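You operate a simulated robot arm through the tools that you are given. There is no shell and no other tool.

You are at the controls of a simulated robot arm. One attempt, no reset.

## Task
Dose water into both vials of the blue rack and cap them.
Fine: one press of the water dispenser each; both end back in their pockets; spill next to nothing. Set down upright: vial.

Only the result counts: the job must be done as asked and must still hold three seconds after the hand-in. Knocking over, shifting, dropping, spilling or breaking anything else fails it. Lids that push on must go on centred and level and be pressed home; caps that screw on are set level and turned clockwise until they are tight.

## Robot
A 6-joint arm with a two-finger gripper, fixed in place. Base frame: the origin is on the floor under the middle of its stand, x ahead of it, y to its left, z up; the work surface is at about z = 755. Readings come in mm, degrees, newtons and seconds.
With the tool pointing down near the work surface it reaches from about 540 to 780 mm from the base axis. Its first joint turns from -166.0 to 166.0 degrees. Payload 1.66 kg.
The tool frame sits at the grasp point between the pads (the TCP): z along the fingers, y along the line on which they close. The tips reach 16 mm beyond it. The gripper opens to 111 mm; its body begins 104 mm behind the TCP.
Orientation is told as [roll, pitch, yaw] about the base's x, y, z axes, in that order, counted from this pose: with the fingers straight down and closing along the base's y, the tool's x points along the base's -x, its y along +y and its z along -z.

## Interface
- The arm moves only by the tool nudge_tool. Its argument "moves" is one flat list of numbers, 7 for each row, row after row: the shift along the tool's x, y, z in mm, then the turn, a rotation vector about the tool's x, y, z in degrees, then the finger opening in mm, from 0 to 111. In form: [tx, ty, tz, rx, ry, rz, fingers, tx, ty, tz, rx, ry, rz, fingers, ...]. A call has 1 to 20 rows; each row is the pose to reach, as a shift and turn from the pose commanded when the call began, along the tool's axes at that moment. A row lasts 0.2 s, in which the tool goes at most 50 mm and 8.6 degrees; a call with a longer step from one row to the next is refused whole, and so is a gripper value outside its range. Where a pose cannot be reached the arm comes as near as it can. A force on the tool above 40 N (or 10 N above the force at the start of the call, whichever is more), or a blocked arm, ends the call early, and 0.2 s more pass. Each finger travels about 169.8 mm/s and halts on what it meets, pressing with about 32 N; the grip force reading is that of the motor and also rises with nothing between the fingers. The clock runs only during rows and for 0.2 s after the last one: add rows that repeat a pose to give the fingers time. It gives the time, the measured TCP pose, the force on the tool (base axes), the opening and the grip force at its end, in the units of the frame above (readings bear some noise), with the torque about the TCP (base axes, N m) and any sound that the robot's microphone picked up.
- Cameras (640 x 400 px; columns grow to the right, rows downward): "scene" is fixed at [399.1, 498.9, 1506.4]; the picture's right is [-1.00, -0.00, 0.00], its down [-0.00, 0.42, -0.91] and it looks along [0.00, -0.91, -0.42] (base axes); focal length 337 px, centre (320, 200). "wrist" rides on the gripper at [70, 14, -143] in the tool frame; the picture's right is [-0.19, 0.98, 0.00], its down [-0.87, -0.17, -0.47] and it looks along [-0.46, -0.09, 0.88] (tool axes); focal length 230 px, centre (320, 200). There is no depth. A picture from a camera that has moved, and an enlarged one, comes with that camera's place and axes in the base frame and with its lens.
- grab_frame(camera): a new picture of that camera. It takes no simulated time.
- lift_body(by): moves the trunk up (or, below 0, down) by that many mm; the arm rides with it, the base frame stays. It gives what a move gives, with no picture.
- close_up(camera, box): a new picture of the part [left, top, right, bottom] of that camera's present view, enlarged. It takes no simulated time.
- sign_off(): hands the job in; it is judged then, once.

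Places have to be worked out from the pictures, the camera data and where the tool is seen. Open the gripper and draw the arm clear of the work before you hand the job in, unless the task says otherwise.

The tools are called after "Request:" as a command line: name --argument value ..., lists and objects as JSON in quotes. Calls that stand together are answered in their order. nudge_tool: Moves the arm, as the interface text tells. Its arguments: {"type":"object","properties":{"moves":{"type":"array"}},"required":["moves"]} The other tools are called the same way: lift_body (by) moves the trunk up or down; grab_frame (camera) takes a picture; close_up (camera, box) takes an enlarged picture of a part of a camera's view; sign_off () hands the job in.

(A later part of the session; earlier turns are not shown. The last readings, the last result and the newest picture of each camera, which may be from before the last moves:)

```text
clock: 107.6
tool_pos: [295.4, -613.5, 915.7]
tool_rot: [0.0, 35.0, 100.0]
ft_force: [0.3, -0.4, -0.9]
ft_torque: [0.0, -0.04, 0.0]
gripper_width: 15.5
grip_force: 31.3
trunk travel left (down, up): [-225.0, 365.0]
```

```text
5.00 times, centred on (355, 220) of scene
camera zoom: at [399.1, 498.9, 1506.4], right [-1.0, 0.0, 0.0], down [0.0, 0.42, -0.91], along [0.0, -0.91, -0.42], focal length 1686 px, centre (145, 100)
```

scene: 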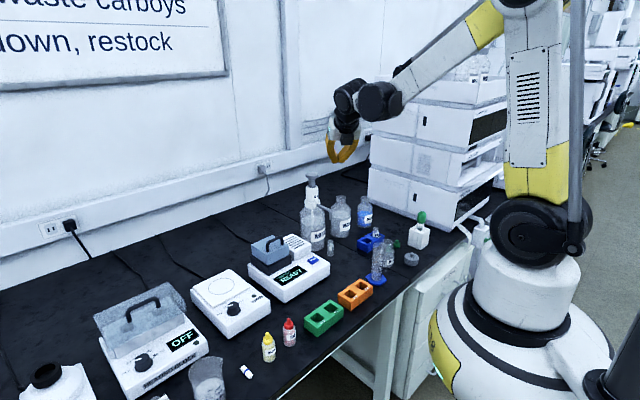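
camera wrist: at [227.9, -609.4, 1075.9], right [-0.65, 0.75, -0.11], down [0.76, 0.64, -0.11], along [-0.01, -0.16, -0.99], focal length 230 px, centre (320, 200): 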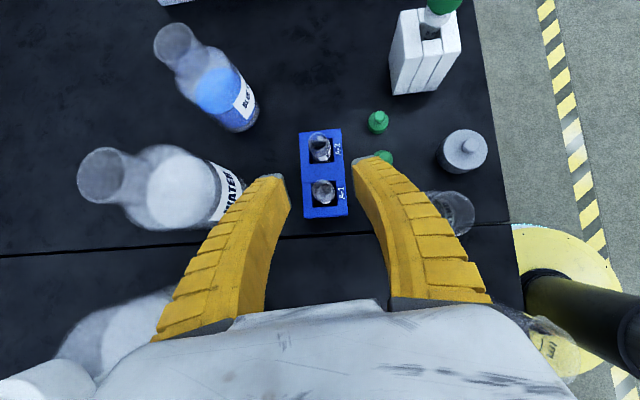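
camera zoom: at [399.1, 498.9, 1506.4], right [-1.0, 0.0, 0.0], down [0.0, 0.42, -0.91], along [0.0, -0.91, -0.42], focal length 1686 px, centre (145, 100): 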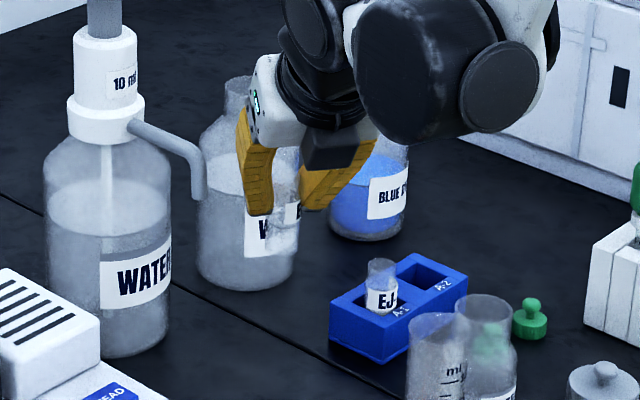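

The vial is stable in the grip. I carry it over the A-2 pocket with yaw 44°, palm trailing over A-1 well above it.

Request:
nudge_tool --moves '[2.4, 6.7, 1.7, -1.6, 0, 2.28, 14, 7.1, 20, 5, -4.79, 0, 6.83, 14, 13.3, 37.3, 9.3, -8.93, 0, 12.75, 14, 20, 55.9, 13.9, -13.4, 0, 19.13, 14, 26.6, 74.6, 18.6, -17.86, 0, 25.5, 14, 33.3, 93.2, 23.2, -22.33, 0, 31.9, 14, 39.9, 111.9, 27.9, -26.8, 0, 38.3, 14, 45.1, 126.5, 31.5, -30.3, 0, 43.3, 14, 47.5, 133.2, 33.2, -31.9, 0, 45.55, 14, 47.5, 133.2, 33.2, -31.9, 0, 45.55, 14]'

Request:
grab_frame --camera "wrist"

Request:
close_up --camera "wrist" --box '[260, 120, 380, 220]'

Request:
close_up --camera "scene" --box '[360, 190, 410, 250]'

```text
clock: 109.8
tool_pos: [174.9, -694.0, 916.6]
tool_rot: [0.0, 35.0, 44.3]
ft_force: [0.3, -0.2, 0.2]
ft_torque: [0.0, 0.0, 0.01]
gripper_width: 18.1
grip_force: 27.7
trunk travel left (down, up): [-225.0, 365.0]
```

```text
taken
camera wrist: at [185.0, -667.3, 1072.4], right [-0.57, 0.81, -0.11], down [0.82, 0.56, -0.11], along [-0.03, -0.15, -0.99], focal length 230 px, centre (320, 200)
```

wrist: 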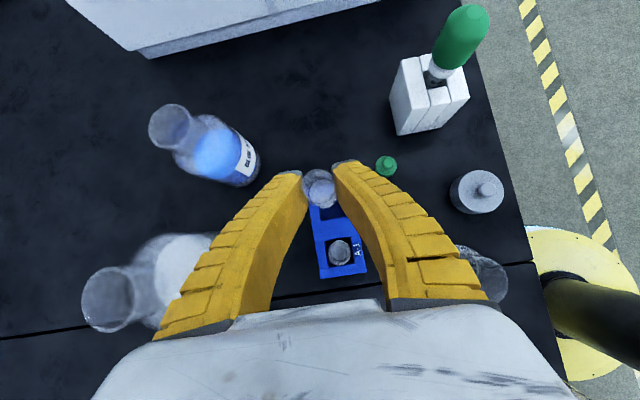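

```text
4.00 times, centred on (320, 170) of wrist
camera zoom: at [185.0, -667.3, 1072.4], right [-0.57, 0.81, -0.11], down [0.82, 0.56, -0.11], along [-0.03, -0.15, -0.99], focal length 920 px, centre (320, 320)
```

zoom: 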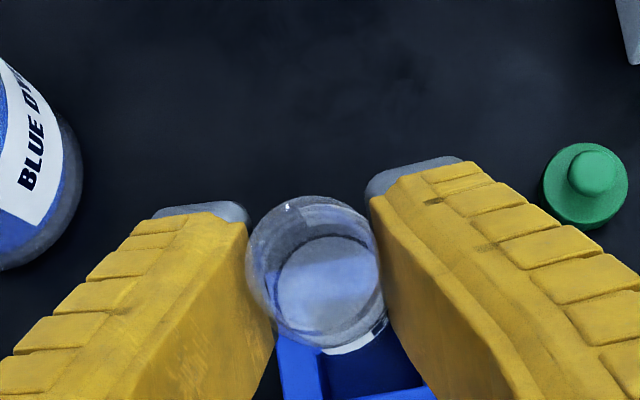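

```text
6.67 times, centred on (385, 220) of scene
camera zoom: at [399.1, 498.9, 1506.4], right [-1.0, 0.0, 0.0], down [0.0, 0.42, -0.91], along [0.0, -0.91, -0.42], focal length 2248 px, centre (-113, 67)
```

zoom: 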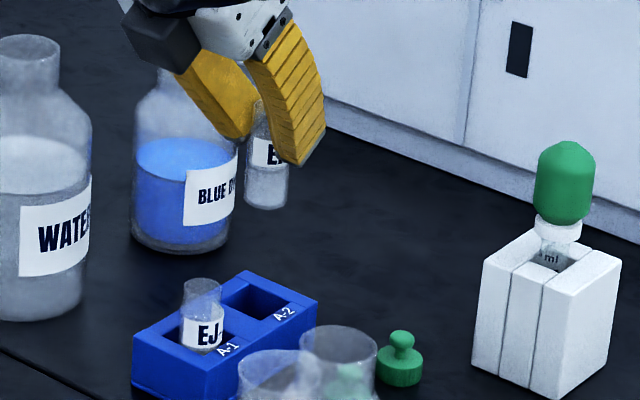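

The column alignment over A-2 looks good. I lower 60 mm and re-check close to the rack.

Request:
nudge_tool --moves '[-5.7, 0, 8.2, 0, 0, 0, 14, -14.3, 0, 20.5, 0, 0, 0, 14, -22.9, 0, 32.8, 0, 0, 0, 14, -30.1, 0, 43, 0, 0, 0, 14, -34.4, 0, 49.2, 0, 0, 0, 14, -34.4, 0, 49.2, 0, 0, 0, 14]'

Request:
close_up --camera "wrist" --box '[260, 120, 380, 220]'

Request:
close_up --camera "scene" --box '[365, 205, 405, 250]'

```text
clock: 111.2
tool_pos: [174.8, -694.4, 853.5]
tool_rot: [0.0, 35.0, 44.4]
ft_force: [0.2, -0.6, -0.4]
ft_torque: [0.0, 0.05, 0.01]
gripper_width: 18.3
grip_force: 28.0
trunk travel left (down, up): [-225.0, 365.0]
```

```text
4.00 times, centred on (320, 170) of wrist
camera zoom: at [184.1, -667.8, 1011.8], right [-0.58, 0.81, -0.11], down [0.82, 0.57, -0.11], along [-0.03, -0.15, -0.99], focal length 920 px, centre (320, 320)
```

zoom: 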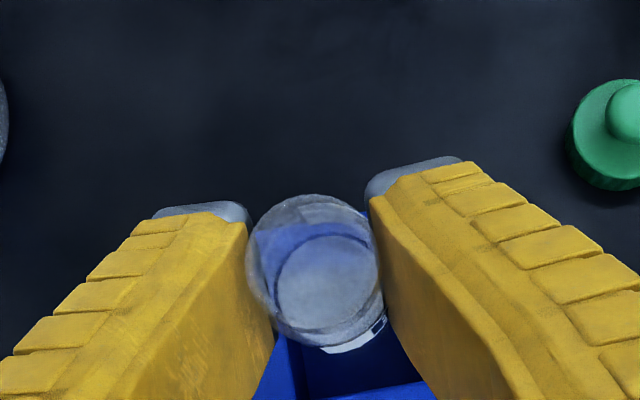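

```text
8.89 times, centred on (385, 228) of scene
camera zoom: at [399.1, 498.9, 1506.4], right [-1.0, 0.0, 0.0], down [0.0, 0.42, -0.91], along [0.0, -0.91, -0.42], focal length 2998 px, centre (-258, -44)
```

zoom: 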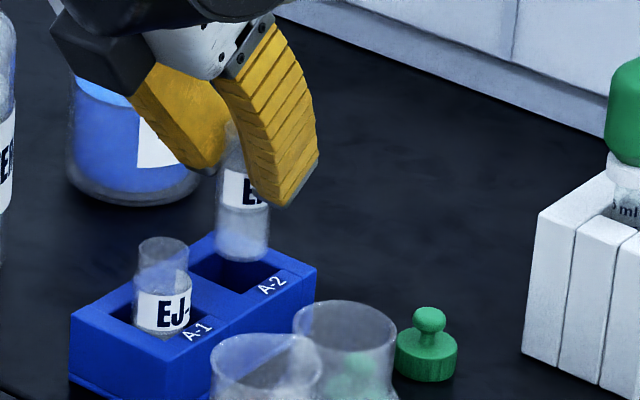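

I need the pocket edges relative to the vial bottom; enlarging both views further.

Request:
close_up --camera "wrist" --box '[285, 160, 375, 290]'

Request:
close_up --camera "scene" --box '[375, 220, 400, 248]'

```text
3.08 times, centred on (330, 225) of wrist
camera zoom: at [184.1, -667.8, 1011.8], right [-0.58, 0.81, -0.11], down [0.82, 0.57, -0.11], along [-0.03, -0.15, -0.99], focal length 708 px, centre (289, 123)
```

zoom: 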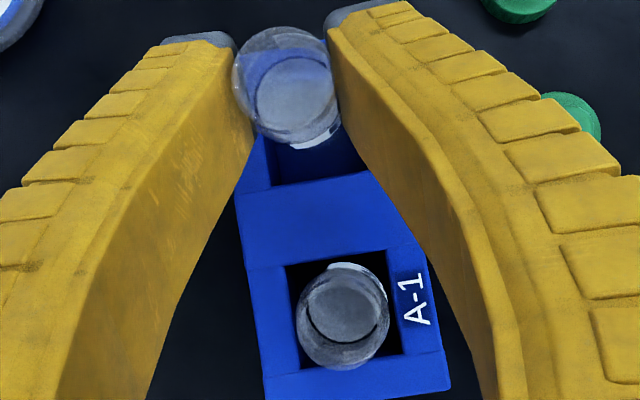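

```text
14.29 times, centred on (388, 234) of scene
camera zoom: at [399.1, 498.9, 1506.4], right [-1.0, 0.0, 0.0], down [0.0, 0.42, -0.91], along [0.0, -0.91, -0.42], focal length 4818 px, centre (-644, -286)
```

zoom: 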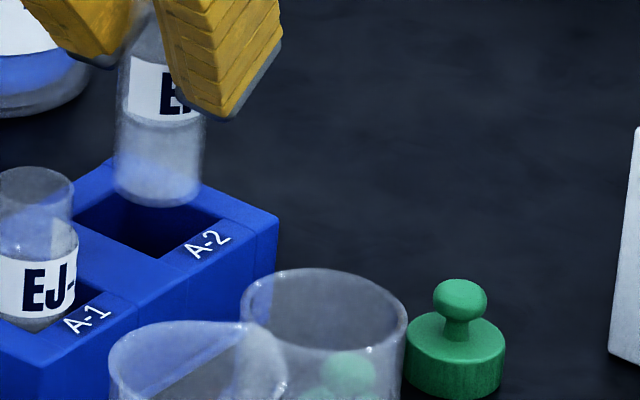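

Pocket A-2 centre is (174.9,-694.7) and the vial axis (174.1,-695.5): under 1.2 mm off. I apply the small correction while lowering 18 mm into the pocket mouth.

Request:
nudge_tool --moves '[-2.5, -0.3, 1.9, 0, 0, 0, 14, -4.3, -0.3, 4.4, 0, 0, 0, 14, -6, -0.3, 6.8, 0, 0, 0, 14, -7.7, -0.3, 9.3, 0, 0, 0, 14, -9.4, -0.3, 11.7, 0, 0, 0, 14, -11.1, -0.3, 14.2, 0, 0, 0, 14]'

Request:
close_up --camera "wrist" --box '[260, 120, 380, 220]'

Request:
close_up --camera "scene" --box '[375, 220, 400, 248]'

```text
clock: 112.6
tool_pos: [176.5, -693.8, 837.0]
tool_rot: [0.0, 34.9, 44.3]
ft_force: [4.1, 0.9, 15.4]
ft_torque: [-0.14, 0.08, 0.03]
gripper_width: 22.5
grip_force: 32.2
trunk travel left (down, up): [-225.0, 365.0]
```

```text
4.00 times, centred on (320, 170) of wrist
camera zoom: at [185.7, -666.4, 994.5], right [-0.58, 0.81, -0.11], down [0.82, 0.57, -0.11], along [-0.03, -0.15, -0.99], focal length 920 px, centre (320, 320)
```

zoom: 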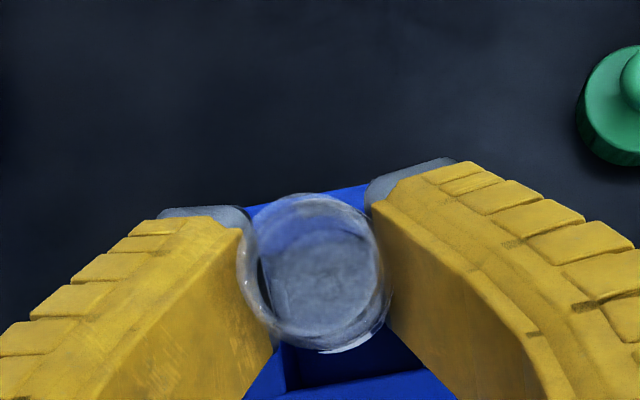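

```text
14.29 times, centred on (388, 234) of scene
camera zoom: at [399.1, 498.9, 1506.4], right [-1.0, 0.0, 0.0], down [0.0, 0.42, -0.91], along [0.0, -0.91, -0.42], focal length 4818 px, centre (-644, -286)
```

zoom: 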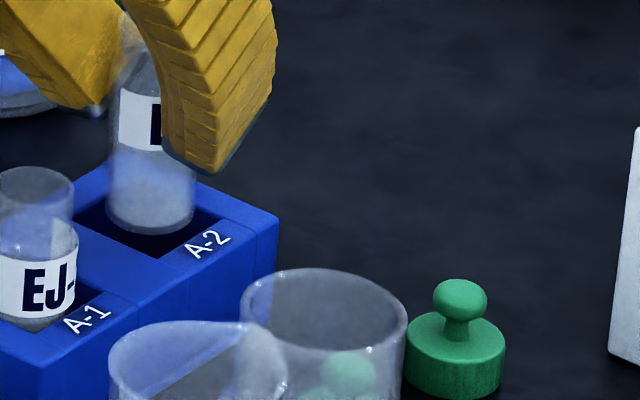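

The bottom edge caught the far pocket wall (15 N, torque says contact is on the outward side). I lift 8 mm to disengage and re-measure.

Request:
nudge_tool --moves '[1.5, 0, -2.1, 0, 0, 0, 14, 3, 0, -4.3, 0, 0, 0, 14, 4.6, 0, -6.6, 0, 0, 0, 14, 4.6, 0, -6.6, 0, 0, 0, 14]'

Request:
close_up --camera "wrist" --box '[260, 120, 380, 220]'

Request:
close_up --camera "scene" --box '[375, 220, 400, 248]'

```text
clock: 113.6
tool_pos: [175.6, -695.5, 845.5]
tool_rot: [0.0, 35.1, 44.5]
ft_force: [0.0, -0.4, 0.2]
ft_torque: [-0.02, -0.02, -0.02]
gripper_width: 20.6
grip_force: 32.1
trunk travel left (down, up): [-225.0, 365.0]
```

```text
4.00 times, centred on (320, 170) of wrist
camera zoom: at [185.1, -667.6, 1002.0], right [-0.58, 0.81, -0.11], down [0.82, 0.57, -0.11], along [-0.03, -0.15, -0.99], focal length 920 px, centre (320, 320)
```

zoom: 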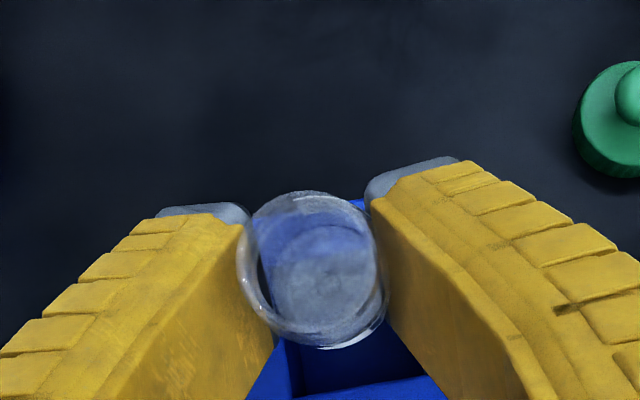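

```text
14.29 times, centred on (388, 234) of scene
camera zoom: at [399.1, 498.9, 1506.4], right [-1.0, 0.0, 0.0], down [0.0, 0.42, -0.91], along [0.0, -0.91, -0.42], focal length 4818 px, centre (-644, -286)
```

zoom: 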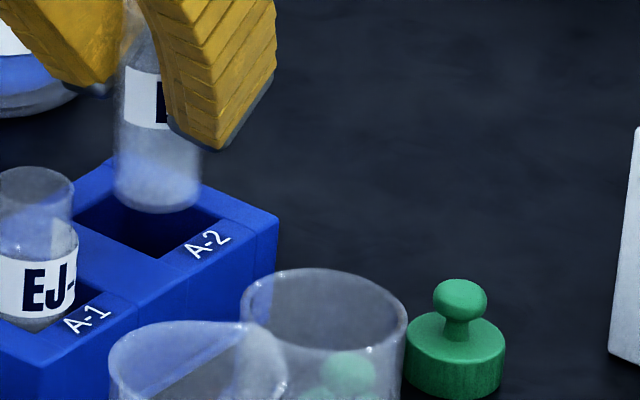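

Measured offset is ~2.3 mm outward along the rack axis. I shift 2.6 mm back toward A-1 and lower 14 mm slowly.

Request:
nudge_tool --moves '[-2.1, 0, -1.5, 0, 0, 0, 14, -3.6, 0, 0.6, 0, 0, 0, 14, -5, 0, 2.6, 0, 0, 0, 14, -6.4, 0, 4.6, 0, 0, 0, 14, -7.8, 0, 6.7, 0, 0, 0, 14, -10.1, 0, 10, 0, 0, 0, 14]'

Request:
close_up --camera "scene" --box '[375, 220, 400, 248]'

Request:
close_up --camera "wrist" --box '[260, 120, 380, 220]'

```text
clock: 115.0
tool_pos: [178.4, -692.9, 830.7]
tool_rot: [0.0, 35.1, 44.4]
ft_force: [3.0, 2.9, 0.4]
ft_torque: [0.12, -0.12, 0.01]
gripper_width: 20.3
grip_force: 32.0
trunk travel left (down, up): [-225.0, 365.0]
```

```text
14.29 times, centred on (388, 234) of scene
camera zoom: at [399.1, 498.9, 1506.4], right [-1.0, 0.0, 0.0], down [0.0, 0.42, -0.91], along [0.0, -0.91, -0.42], focal length 4818 px, centre (-644, -286)
```

zoom: 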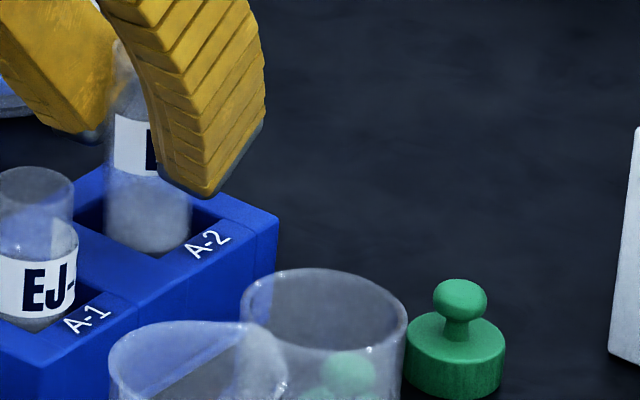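

```text
4.00 times, centred on (320, 170) of wrist
camera zoom: at [187.4, -665.3, 987.9], right [-0.58, 0.81, -0.11], down [0.82, 0.57, -0.11], along [-0.03, -0.15, -0.99], focal length 920 px, centre (320, 320)
```

zoom: 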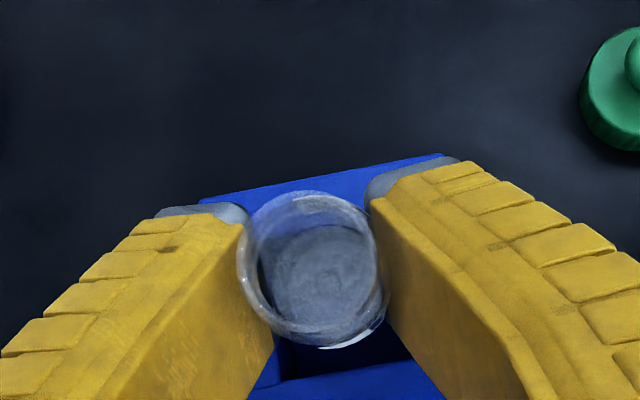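

The vial has entered the pocket, with ~4 N side contact from the far wall. I shift another 1 mm toward A-1 and lower 10 mm.

Request:
nudge_tool --moves '[-0.9, 0, -0.5, 0, 0, 0, 14, -2.1, 0, 1.1, 0, 0, 0, 14, -3.3, 0, 2.8, 0, 0, 0, 14, -4.4, 0, 4.4, 0, 0, 0, 14, -5.5, 0, 6, 0, 0, 0, 14, -6.6, 0, 7.6, 0, 0, 0, 14]'

Request:
close_up --camera "scene" --box '[375, 220, 400, 248]'

Request:
close_up --camera "wrist" --box '[260, 120, 380, 220]'

```text
clock: 116.4
tool_pos: [178.8, -691.0, 819.9]
tool_rot: [0.0, 35.0, 44.5]
ft_force: [-0.7, 0.2, -0.7]
ft_torque: [0.02, 0.02, -0.03]
gripper_width: 19.5
grip_force: 32.2
trunk travel left (down, up): [-225.0, 365.0]
```

```text
14.29 times, centred on (388, 234) of scene
camera zoom: at [399.1, 498.9, 1506.4], right [-1.0, 0.0, 0.0], down [0.0, 0.42, -0.91], along [0.0, -0.91, -0.42], focal length 4818 px, centre (-644, -286)
```

zoom: 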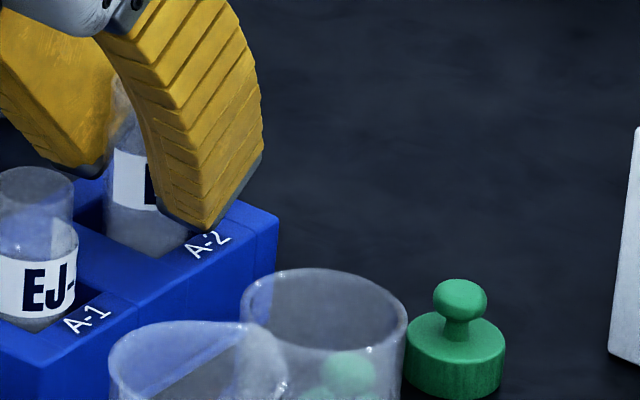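

```text
4.00 times, centred on (320, 170) of wrist
camera zoom: at [187.2, -664.5, 977.4], right [-0.58, 0.81, -0.11], down [0.82, 0.57, -0.11], along [-0.03, -0.15, -0.99], focal length 920 px, centre (320, 320)
```

zoom: 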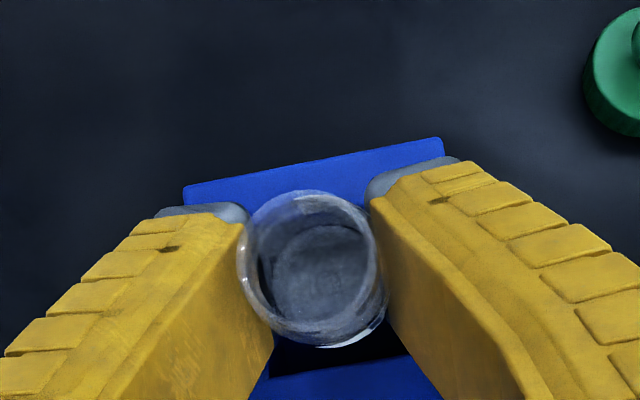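

No side force now; the vial is going in. I lower 9 mm more, watching force (fingers stay just above the rack top).

Request:
nudge_tool --moves '[-1.15, 0, 1.64, 0, 0, 0, 14, -2.3, 0, 3.3, 0, 0, 0, 14, -3.4, 0, 4.9, 0, 0, 0, 14, -4.6, 0, 6.6, 0, 0, 0, 14, -5.2, 0, 7.4, 0, 0, 0, 14]'

Request:
close_up --camera "scene" --box '[375, 220, 400, 248]'

```text
clock: 117.6
tool_pos: [178.2, -691.0, 812.1]
tool_rot: [0.0, 35.1, 44.5]
ft_force: [1.6, 0.8, 0.2]
ft_torque: [0.03, -0.05, 0.0]
gripper_width: 19.3
grip_force: 32.0
trunk travel left (down, up): [-225.0, 365.0]
```

```text
14.29 times, centred on (388, 234) of scene
camera zoom: at [399.1, 498.9, 1506.4], right [-1.0, 0.0, 0.0], down [0.0, 0.42, -0.91], along [0.0, -0.91, -0.42], focal length 4818 px, centre (-644, -286)
```

zoom: 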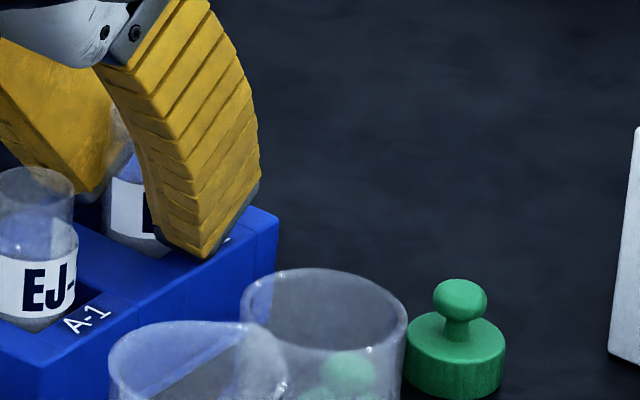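

Request:
nudge_tool --moves '[-0.6, 0, 0.8, 0, 0, 0, 14, -1.15, 0, 1.6, 0, 0, 0, 14]'

```text
clock: 118.2
tool_pos: [178.7, -692.2, 809.5]
tool_rot: [-0.1, 35.0, 44.5]
ft_force: [-0.5, 0.1, 2.0]
ft_torque: [0.0, -0.01, 0.01]
gripper_width: 18.9
grip_force: 32.4
trunk travel left (down, up): [-225.0, 365.0]
```

Request:
nudge_tool --moves '[-0.6, 0, 0.8, 0, 0, 0, 14, -1.15, 0, 1.6, 0, 0, 0, 14]'

Request:
close_up --camera "scene" --box '[365, 220, 400, 255]'

```text
clock: 118.8
tool_pos: [178.4, -690.5, 810.0]
tool_rot: [-0.2, 35.1, 44.4]
ft_force: [0.5, -4.4, 15.3]
ft_torque: [-0.12, -0.04, 0.02]
gripper_width: 19.0
grip_force: 32.5
trunk travel left (down, up): [-225.0, 365.0]
```

```text
11.43 times, centred on (382, 238) of scene
camera zoom: at [399.1, 498.9, 1506.4], right [-1.0, 0.0, 0.0], down [0.0, 0.42, -0.91], along [0.0, -0.91, -0.42], focal length 3854 px, centre (-394, -229)
```

zoom: 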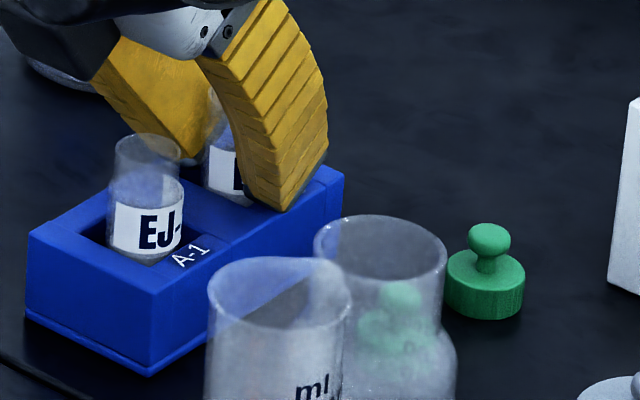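

Contact (15 N) — fingers or vial bottomed. I back off 1 mm and open slowly to let the vial settle.

Request:
nudge_tool --moves '[0.6, 0, -0.8, 0, 0, 0, 19, 0.6, 0, -0.8, 0, 0, 0, 21, 0.6, 0, -0.8, 0, 0, 0, 23, 0.6, 0, -0.8, 0, 0, 0, 26, 0.6, 0, -0.8, 0, 0, 0, 31, 0.6, 0, -0.8, 0, 0, 0, 38, 0.6, 0, -0.8, 0, 0, 0, 46]'

Request:
close_up --camera "scene" --box '[365, 220, 400, 255]'

Request:
close_up --camera "wrist" --box '[260, 120, 380, 220]'

```text
clock: 120.4
tool_pos: [178.8, -690.5, 808.4]
tool_rot: [0.0, 35.0, 44.2]
ft_force: [0.2, 0.0, -0.4]
ft_torque: [-0.02, -0.03, 0.01]
gripper_width: 48.3
grip_force: 1.1
trunk travel left (down, up): [-225.0, 365.0]
```

```text
11.43 times, centred on (382, 238) of scene
camera zoom: at [399.1, 498.9, 1506.4], right [-1.0, 0.0, 0.0], down [0.0, 0.42, -0.91], along [0.0, -0.91, -0.42], focal length 3854 px, centre (-394, -229)
```

zoom: 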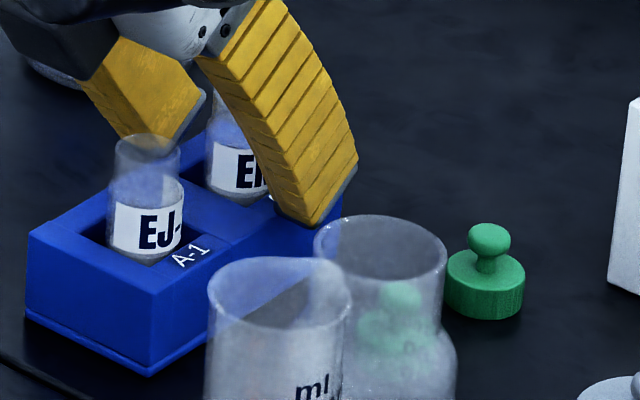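

```text
4.00 times, centred on (320, 170) of wrist
camera zoom: at [187.8, -664.5, 966.0], right [-0.58, 0.81, -0.11], down [0.82, 0.57, -0.11], along [-0.03, -0.15, -0.99], focal length 920 px, centre (320, 320)
```

zoom: 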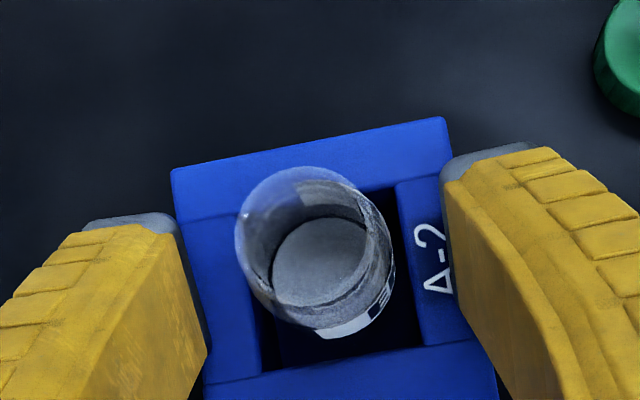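

Both vials now sit filled in their pockets. I rise straight up, clear of everything.

Request:
nudge_tool --moves '[5.7, 0, -8.2, 0, 0, 0, 48, 17.2, 0, -24.6, 0, 0, 0, 48, 34.4, 0, -49.2, 0, 0, 0, 48, 57.4, 0, -81.9, 0, 0, 0, 48, 80.3, 0, -114.7, 0, 0, 0, 48]'

Request:
nudge_tool --moves '[0, 0, 0, 0, -7, 0, 48, 0, 0, 0, 0, -14, 0, 48, 0, 0, 0, 0, -21, 0, 48, 0, 0, 0, 0, -28, 0, 48, 0, 0, 0, 0, -35, 0, 48, 0, 0, 0, 0, -35, 0, 48]'

Request:
grab_frame --camera "wrist"

Request:
close_up --camera "scene" --box '[340, 200, 420, 270]'

Request:
close_up --camera "scene" --box '[365, 220, 400, 255]'

```text
clock: 121.6
tool_pos: [177.4, -691.9, 950.1]
tool_rot: [0.0, 35.0, 44.3]
ft_force: [-0.6, 0.6, 0.0]
ft_torque: [0.02, -0.03, -0.03]
gripper_width: 50.2
grip_force: 1.8
trunk travel left (down, up): [-225.0, 365.0]
```

```text
clock: 123.0
tool_pos: [178.2, -692.2, 949.5]
tool_rot: [0.0, -0.2, 44.4]
ft_force: [-0.8, 0.3, 0.3]
ft_torque: [-0.01, -0.02, 0.0]
gripper_width: 50.0
grip_force: 1.5
trunk travel left (down, up): [-225.0, 365.0]
```

```text
taken
camera wrist: at [119.9, -731.4, 1092.2], right [-0.55, 0.83, 0.0], down [0.73, 0.49, 0.47], along [0.39, 0.26, -0.88], focal length 230 px, centre (320, 200)
```

wrist: 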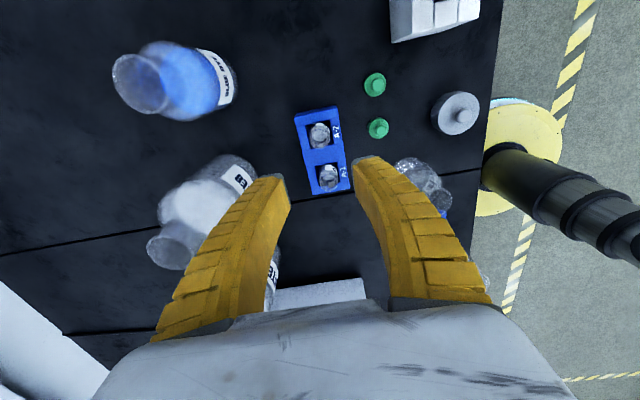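

```text
5.71 times, centred on (380, 235) of scene
camera zoom: at [399.1, 498.9, 1506.4], right [-1.0, 0.0, 0.0], down [0.0, 0.42, -0.91], along [0.0, -0.91, -0.42], focal length 1927 px, centre (-23, 0)
```

zoom: 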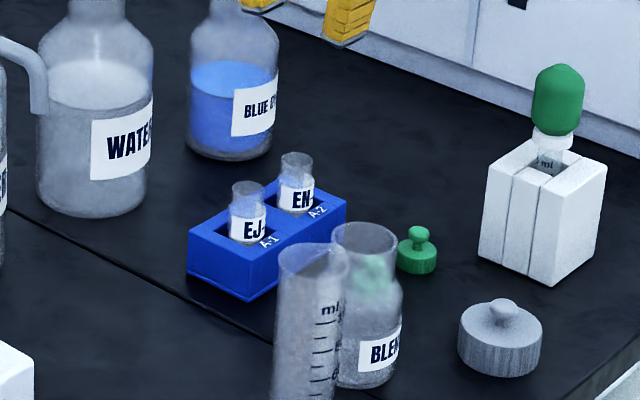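

```text
11.43 times, centred on (382, 238) of scene
camera zoom: at [399.1, 498.9, 1506.4], right [-1.0, 0.0, 0.0], down [0.0, 0.42, -0.91], along [0.0, -0.91, -0.42], focal length 3854 px, centre (-394, -229)
```

zoom: 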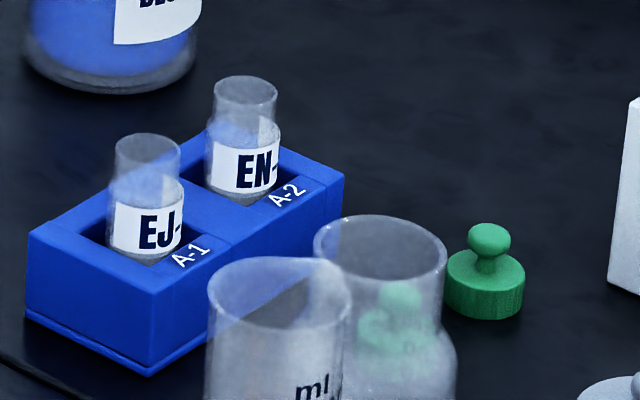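

Both vials are filled, upright and in place; rack hasn't moved. Next the caps: I zoom on them from here to refine their positions.

Request:
close_up --camera "wrist" --box '[340, 60, 420, 150]'

Request:
close_up --camera "wrist" --box '[285, 95, 365, 205]'

```text
4.44 times, centred on (380, 105) of wrist
camera zoom: at [119.9, -731.4, 1092.2], right [-0.55, 0.83, 0.0], down [0.73, 0.49, 0.47], along [0.39, 0.26, -0.88], focal length 1022 px, centre (53, 622)
```

zoom: 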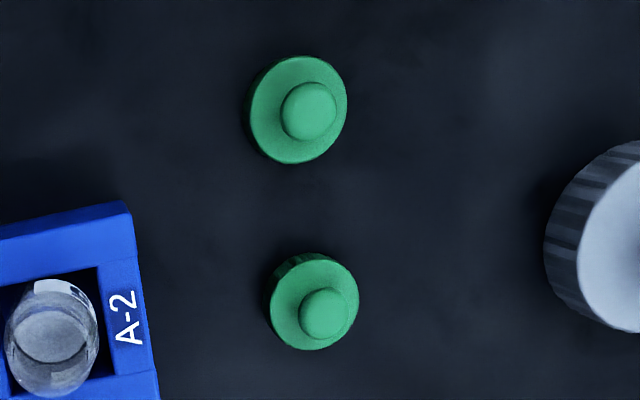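

```text
3.64 times, centred on (325, 150) of wrist
camera zoom: at [119.9, -731.4, 1092.2], right [-0.55, 0.83, 0.0], down [0.73, 0.49, 0.47], along [0.39, 0.26, -0.88], focal length 837 px, centre (302, 382)
```

zoom: 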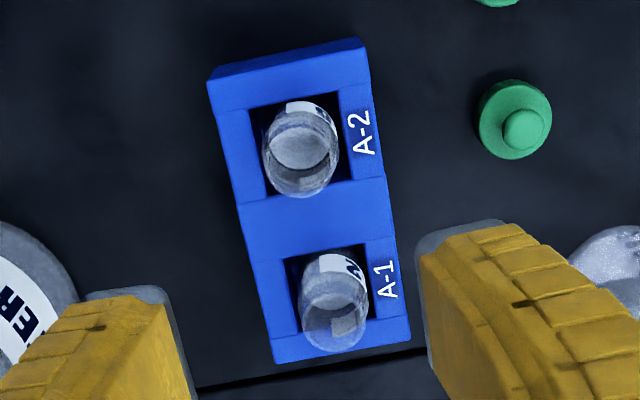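

Caps at about (126.2,-629.8) and (87.7,-668.5). I start with the nearer one: move above it with vertical tool at z 870, opening 44 mm.

Request:
nudge_tool --moves '[-1.4, 20.4, 19.8, 0, 0, 0, 48, -2.9, 40.9, 39.5, 0, 0, 0, 46, -4.3, 61.3, 59.3, 0, 0, 0, 44, -5.7, 81.7, 79, 0, 0, 0, 44, -5.7, 81.7, 79, 0, 0, 0, 44]'

Request:
close_up --camera "wrist" --box '[240, 80, 400, 220]'

Request:
close_up --camera "scene" --box '[350, 190, 430, 270]'

```text
clock: 124.2
tool_pos: [125.7, -629.2, 868.4]
tool_rot: [0.0, -0.1, 44.3]
ft_force: [-0.3, 0.9, -0.1]
ft_torque: [-0.01, 0.03, 0.01]
gripper_width: 46.1
grip_force: 1.3
trunk travel left (down, up): [-225.0, 365.0]
```

```text
2.86 times, centred on (320, 150) of wrist
camera zoom: at [67.2, -668.3, 1011.4], right [-0.55, 0.83, 0.0], down [0.74, 0.49, 0.47], along [0.39, 0.26, -0.88], focal length 657 px, centre (320, 343)
```

zoom: 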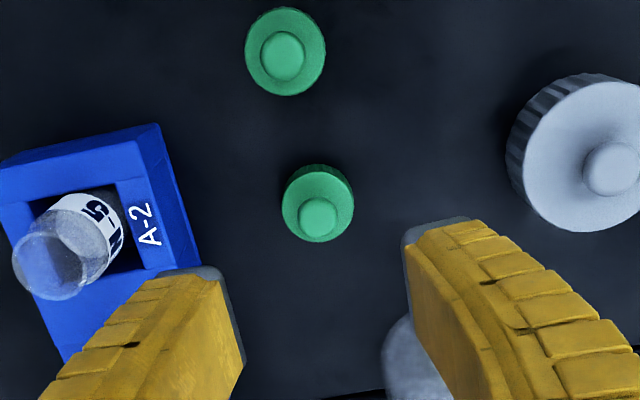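

```text
5.00 times, centred on (390, 230) of scene
camera zoom: at [399.1, 498.9, 1506.4], right [-1.0, 0.0, 0.0], down [0.0, 0.42, -0.91], along [0.0, -0.91, -0.42], focal length 1686 px, centre (-30, 50)
```

zoom: 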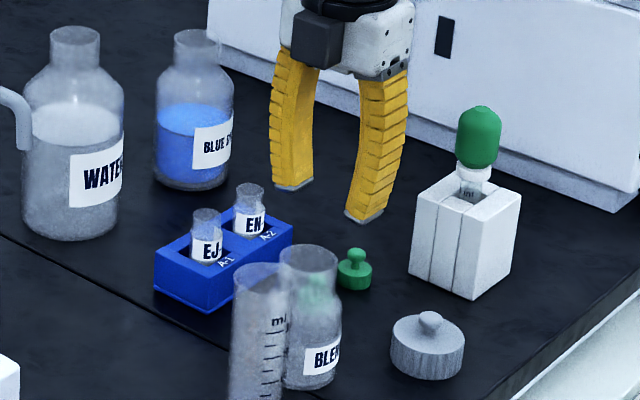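

The cap is centred within 1.5 mm. I descend to z≈790 (knob between the fingers) and re-check.

Request:
nudge_tool --moves '[0.5, 0, 25, 0, 0, 0, 44, 1, 0, 50, 0, 0, 0, 44, 1.5, 0, 70, 0, 0, 0, 44, 1.5, 0, 80, 0, 0, 0, 44, 1.5, 0, 80, 0, 0, 0, 44]'

Request:
close_up --camera "wrist" --box '[240, 110, 400, 240]'

Request:
close_up --camera "scene" --box '[380, 220, 420, 255]'

```text
clock: 125.4
tool_pos: [124.4, -630.0, 789.5]
tool_rot: [-0.1, 0.0, 44.4]
ft_force: [0.4, -0.2, -0.4]
ft_torque: [-0.02, 0.04, 0.04]
gripper_width: 46.2
grip_force: 1.3
trunk travel left (down, up): [-225.0, 365.0]
```

```text
3.08 times, centred on (320, 175) of wrist
camera zoom: at [65.8, -669.3, 931.7], right [-0.55, 0.83, 0.0], down [0.74, 0.49, 0.47], along [0.39, 0.26, -0.88], focal length 708 px, centre (320, 277)
```

zoom: 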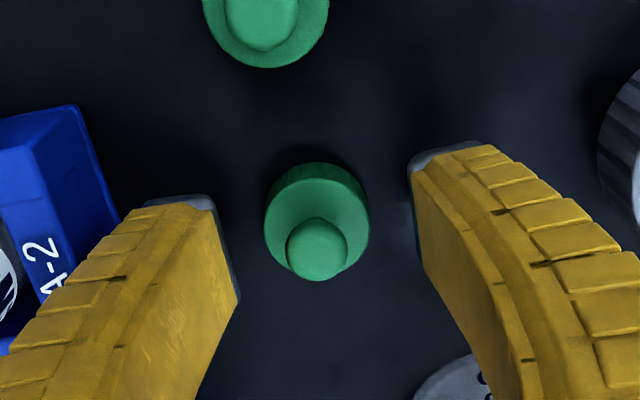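

```text
11.43 times, centred on (400, 238) of scene
camera zoom: at [399.1, 498.9, 1506.4], right [-1.0, 0.0, 0.0], down [0.0, 0.42, -0.91], along [0.0, -0.91, -0.42], focal length 3854 px, centre (-594, -229)
```

zoom: 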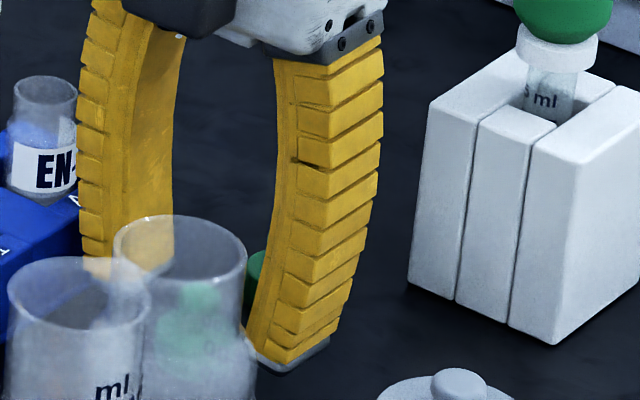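

Centred. I go down the last 17 mm so the pads straddle the ribbed cap body just above the table, then close gently.

Request:
nudge_tool --moves '[0, -0.3, 8, 0, 0, 0, 44, 0, -0.3, 14, 0, 0, 0, 44, 0, -0.3, 17, 0, 0, 0, 44]'

Request:
nudge_tool --moves '[0, 0, 0, 0, 0, 0, 38, 0, 0, 0, 0, 0, 0, 34, 0, 0, 0, 0, 0, 0, 31, 0, 0, 0, 0, 0, 0, 28, 0, 0, 0, 0, 0, 0, 25, 0, 0, 0, 0, 0, 0, 20, 0, 0, 0, 0, 0, 0, 18]'

Request:
close_up --camera "wrist" --box '[240, 110, 400, 240]'

Request:
close_up --camera "scene" --box '[380, 220, 420, 255]'

```text
clock: 126.2
tool_pos: [124.2, -631.5, 772.2]
tool_rot: [0.0, 0.0, 44.3]
ft_force: [0.9, 0.0, -1.2]
ft_torque: [0.0, 0.0, 0.01]
gripper_width: 46.0
grip_force: 1.2
trunk travel left (down, up): [-225.0, 365.0]
```

```text
clock: 127.8
tool_pos: [123.9, -631.0, 772.9]
tool_rot: [0.0, 0.0, 44.4]
ft_force: [0.3, -1.0, 5.5]
ft_torque: [0.06, -0.05, 0.0]
gripper_width: 20.5
grip_force: 31.9
trunk travel left (down, up): [-225.0, 365.0]
```

```text
3.08 times, centred on (320, 175) of wrist
camera zoom: at [66.0, -670.1, 915.6], right [-0.55, 0.83, 0.0], down [0.74, 0.49, 0.47], along [0.39, 0.26, -0.88], focal length 708 px, centre (320, 277)
```

zoom: 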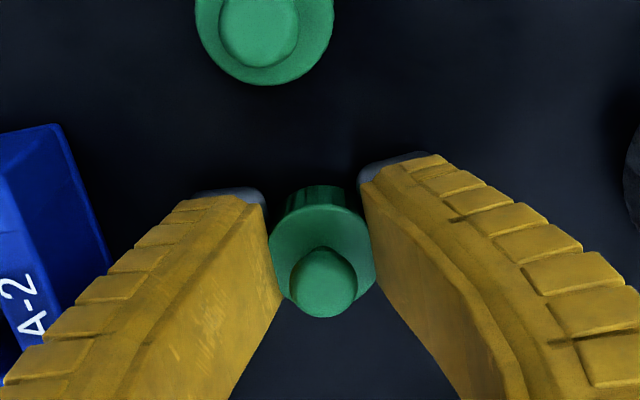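

```text
11.43 times, centred on (400, 238) of scene
camera zoom: at [399.1, 498.9, 1506.4], right [-1.0, 0.0, 0.0], down [0.0, 0.42, -0.91], along [0.0, -0.91, -0.42], focal length 3854 px, centre (-594, -229)
```

zoom: 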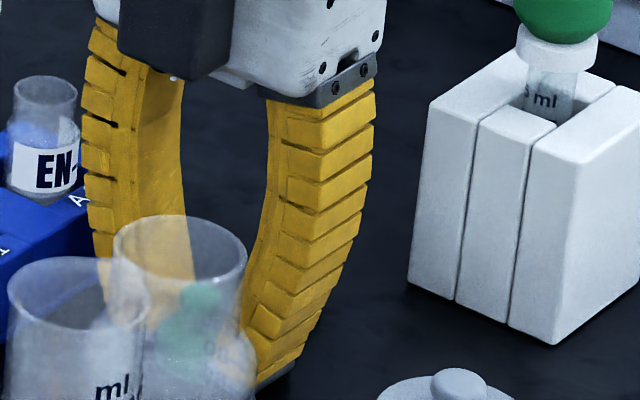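

Closed on the cap (32 N). I lift 100 mm and look at how level it hangs.

Request:
nudge_tool --moves '[0, 0, -5, 0, 0, 0, 17, 0, 0, -15, 0, 0, 0, 17, 0, 0, -35, 0, 0, 0, 17, 0, 0, -60, 0, 0, 0, 17, 0, 0, -85, 0, 0, 0, 17, 0, 0, -100, 0, 0, 0, 17]'

Request:
close_up --camera "wrist" --box '[240, 110, 400, 240]'

Request:
close_up --camera "scene" --box '[380, 190, 420, 235]'

```text
clock: 129.2
tool_pos: [124.9, -629.7, 872.5]
tool_rot: [0.0, 0.0, 44.4]
ft_force: [0.6, -0.5, 0.6]
ft_torque: [-0.02, -0.01, 0.02]
gripper_width: 19.8
grip_force: 32.1
trunk travel left (down, up): [-225.0, 365.0]
```

```text
3.08 times, centred on (320, 175) of wrist
camera zoom: at [66.2, -669.3, 1015.2], right [-0.55, 0.83, 0.0], down [0.74, 0.49, 0.47], along [0.39, 0.26, -0.88], focal length 708 px, centre (320, 277)
```

zoom: 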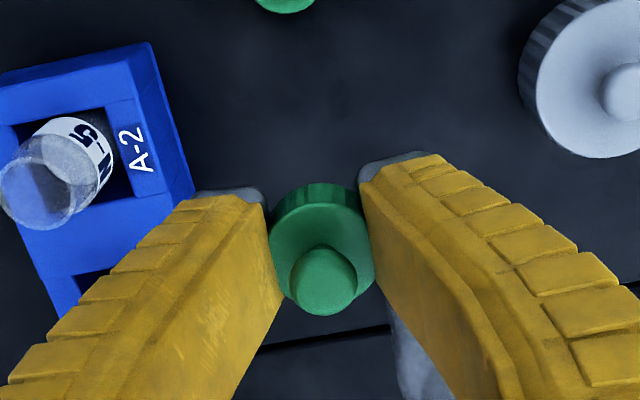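

```text
8.89 times, centred on (400, 212) of scene
camera zoom: at [399.1, 498.9, 1506.4], right [-1.0, 0.0, 0.0], down [0.0, 0.42, -0.91], along [0.0, -0.91, -0.42], focal length 2998 px, centre (-391, 89)
```

zoom: 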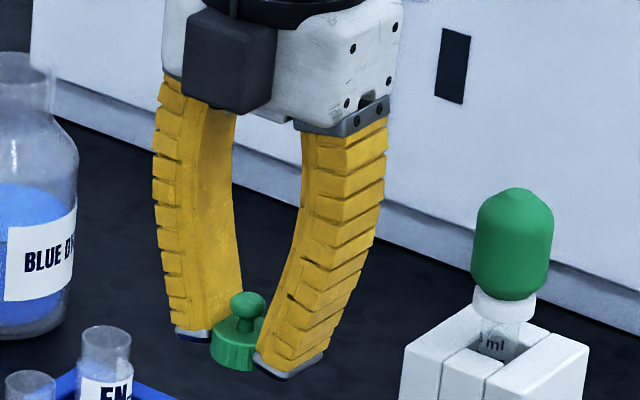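

Request:
close_up --camera "scene" --box '[398, 218, 414, 234]'

Request:
close_up --camera "wrist" --box '[295, 145, 345, 195]'

```text
16.00 times, centred on (406, 226) of scene
camera zoom: at [399.1, 498.9, 1506.4], right [-1.0, 0.0, 0.0], down [0.0, 0.42, -0.91], along [0.0, -0.91, -0.42], focal length 5396 px, centre (-1056, -216)
```

zoom: 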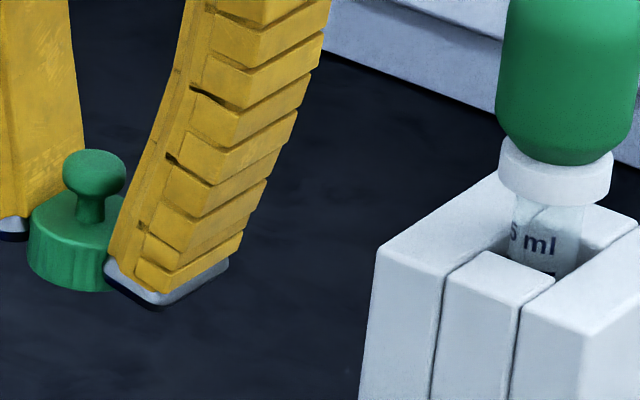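

```text
8.00 times, centred on (320, 170) of wrist
camera zoom: at [66.2, -669.3, 1015.2], right [-0.55, 0.83, 0.0], down [0.74, 0.49, 0.47], along [0.39, 0.26, -0.88], focal length 1841 px, centre (320, 440)
```

zoom: 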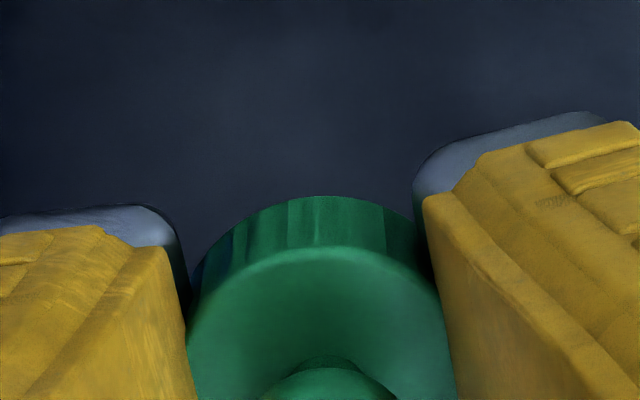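

The cap hangs level within ~3°. I carry it above A-1 (mouth ≈ (212,-657)), staying 28 mm above the mouth.

Request:
nudge_tool --moves '[-5, -9, 0, 0, 0, 0, 17, -15, -26.5, 0, 0, 0, 0, 17, -26, -46, 0, 0, 0, 0, 17, -37, -65.5, 0, 0, 0, 0, 17, -43.5, -77, 0, 0, 0, 0, 17, -45.3, -80.2, 0, 0, 0, 0, 17, -45.3, -80.2, 0, 0, 0, 0, 17]'

Request:
close_up --camera "wrist" --box '[260, 120, 380, 220]'

Request:
close_up --camera "scene" --box '[362, 205, 402, 250]'

```text
clock: 130.8
tool_pos: [214.0, -656.5, 872.2]
tool_rot: [0.0, 0.1, 44.4]
ft_force: [-0.7, 0.3, -0.5]
ft_torque: [0.0, -0.02, -0.02]
gripper_width: 18.6
grip_force: 31.7
trunk travel left (down, up): [-225.0, 365.0]
```

```text
4.00 times, centred on (320, 170) of wrist
camera zoom: at [155.4, -695.4, 1015.6], right [-0.55, 0.83, 0.0], down [0.74, 0.49, 0.47], along [0.39, 0.26, -0.88], focal length 920 px, centre (320, 320)
```

zoom: 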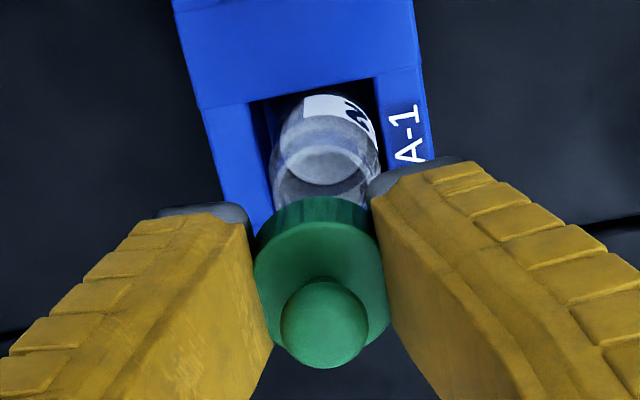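

```text
8.89 times, centred on (382, 228) of scene
camera zoom: at [399.1, 498.9, 1506.4], right [-1.0, 0.0, 0.0], down [0.0, 0.42, -0.91], along [0.0, -0.91, -0.42], focal length 2998 px, centre (-231, -44)
```

zoom: 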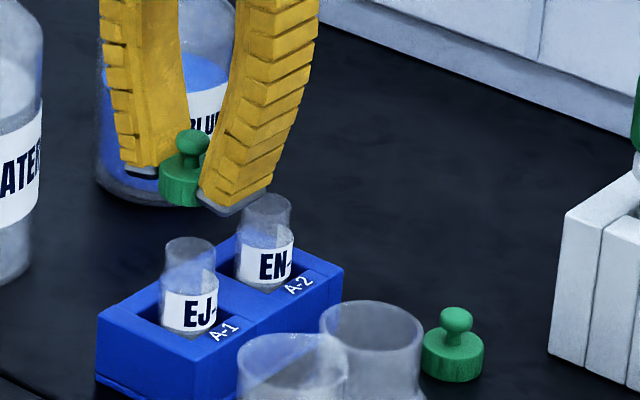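

Scene and wrist views indicate the cap should move ~2.6 mm along tool x and 0.9 mm along tool y. I shift and lower to ~10 mm above the mouth for a finer check.

Request:
nudge_tool --moves '[1, 0.4, 5, 0, 0, 0, 17, 2.2, 0.8, 12, 0, 0, 0, 17, 2.2, 0.8, 18, 0, 0, 0, 17, 2.2, 0.8, 18, 0, 0, 0, 17]'

Request:
close_up --camera "wrist" --box '[280, 130, 360, 210]'

Request:
close_up --camera "scene" --box '[368, 218, 392, 248]'

```text
clock: 131.8
tool_pos: [210.9, -657.1, 854.6]
tool_rot: [0.0, 0.0, 44.4]
ft_force: [0.4, 0.4, -0.2]
ft_torque: [0.02, -0.04, -0.02]
gripper_width: 18.6
grip_force: 32.1
trunk travel left (down, up): [-225.0, 365.0]
```

```text
5.00 times, centred on (320, 170) of wrist
camera zoom: at [152.7, -696.4, 997.4], right [-0.55, 0.83, 0.0], down [0.74, 0.49, 0.47], along [0.39, 0.26, -0.88], focal length 1150 px, centre (320, 350)
```

zoom: 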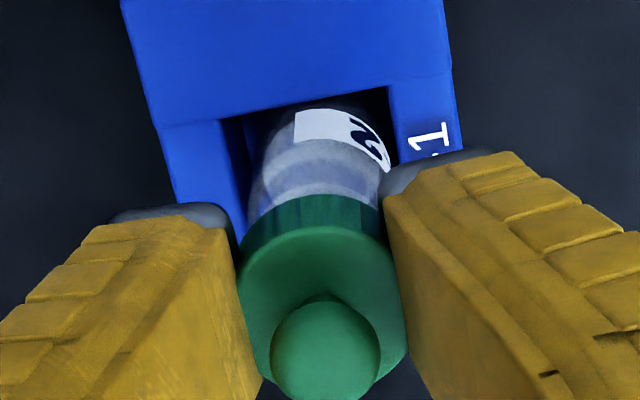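

```text
13.33 times, centred on (380, 233) of scene
camera zoom: at [399.1, 498.9, 1506.4], right [-1.0, 0.0, 0.0], down [0.0, 0.42, -0.91], along [0.0, -0.91, -0.42], focal length 4496 px, centre (-480, -240)
```

zoom: 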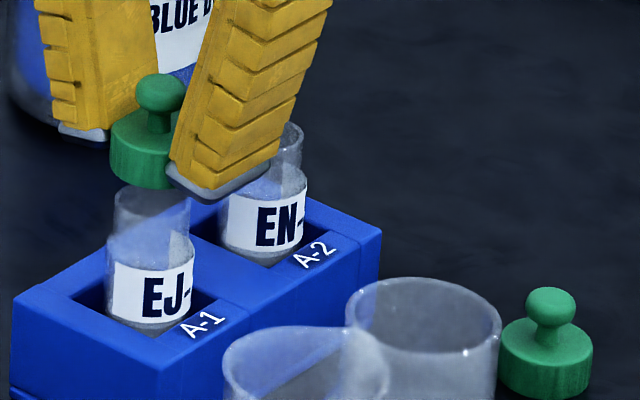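

Direct comparison in both views puts the cap within ~0.6 mm of the vial axis. I lower gently 11 mm in small steps and watch the force.

Request:
nudge_tool --moves '[-0.4, 0, 2, 0, 0, 0, 17, -0.4, 0, 4, 0, 0, 0, 17, -0.4, 0, 6, 0, 0, 0, 17, -0.4, 0, 8, 0, 0, 0, 17, -0.4, 0, 9.5, 0, 0, 0, 17, -0.4, 0, 11, 0, 0, 0, 17]'

Request:
close_up --camera "scene" --box '[368, 218, 392, 248]'

Request:
close_up --camera "wrist" --box '[280, 130, 360, 210]'

```text
clock: 133.2
tool_pos: [211.5, -657.3, 844.7]
tool_rot: [0.0, 0.0, 44.4]
ft_force: [0.4, 0.4, -0.5]
ft_torque: [0.01, -0.01, 0.02]
gripper_width: 18.7
grip_force: 31.9
trunk travel left (down, up): [-225.0, 365.0]
```

```text
13.33 times, centred on (380, 233) of scene
camera zoom: at [399.1, 498.9, 1506.4], right [-1.0, 0.0, 0.0], down [0.0, 0.42, -0.91], along [0.0, -0.91, -0.42], focal length 4496 px, centre (-480, -240)
```

zoom: 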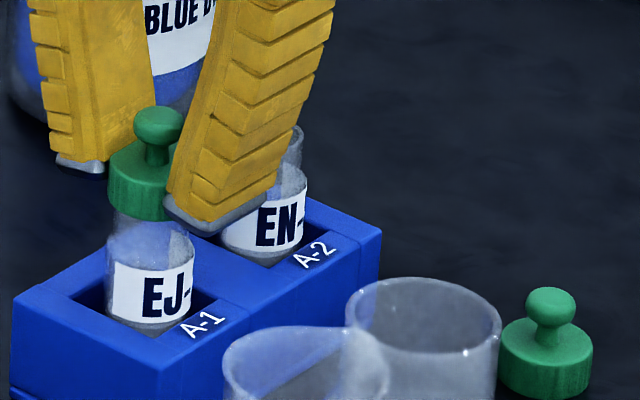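

```text
5.00 times, centred on (320, 170) of wrist
camera zoom: at [153.0, -695.8, 986.9], right [-0.55, 0.83, 0.0], down [0.74, 0.49, 0.47], along [0.39, 0.26, -0.88], focal length 1150 px, centre (320, 350)
```

zoom: 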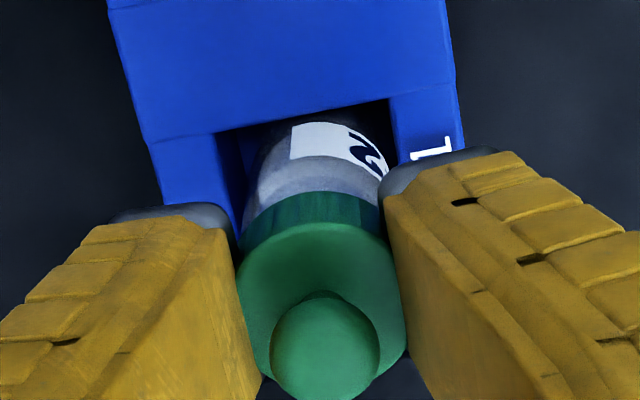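

The cap bottom is right at the mouth and laterally matched in the scene view. I continue down 4 mm, watching force.

Request:
nudge_tool --moves '[0, 0, 1, 0, 0, 0, 17, 0, 0, 2, 0, 0, 0, 17, 0, 0, 3, 0, 0, 0, 17, 0, 0, 4, 0, 0, 0, 17]'

Request:
close_up --camera "scene" --box '[368, 218, 392, 248]'

```text
clock: 134.2
tool_pos: [211.4, -657.8, 840.4]
tool_rot: [0.0, 0.0, 44.5]
ft_force: [0.4, -0.4, -0.9]
ft_torque: [-0.01, -0.01, -0.02]
gripper_width: 21.2
grip_force: 5.1
trunk travel left (down, up): [-225.0, 365.0]
```

```text
13.33 times, centred on (380, 233) of scene
camera zoom: at [399.1, 498.9, 1506.4], right [-1.0, 0.0, 0.0], down [0.0, 0.42, -0.91], along [0.0, -0.91, -0.42], focal length 4496 px, centre (-480, -240)
```

zoom: 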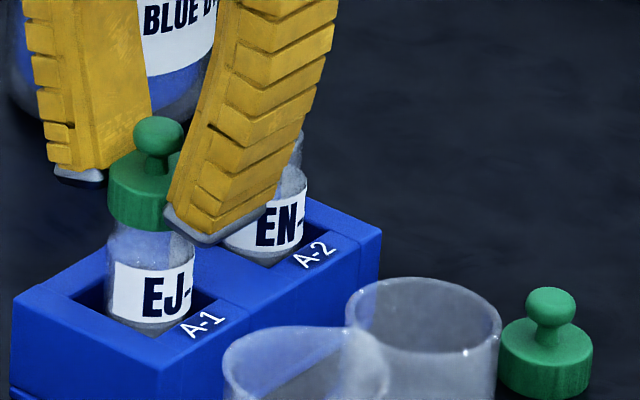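

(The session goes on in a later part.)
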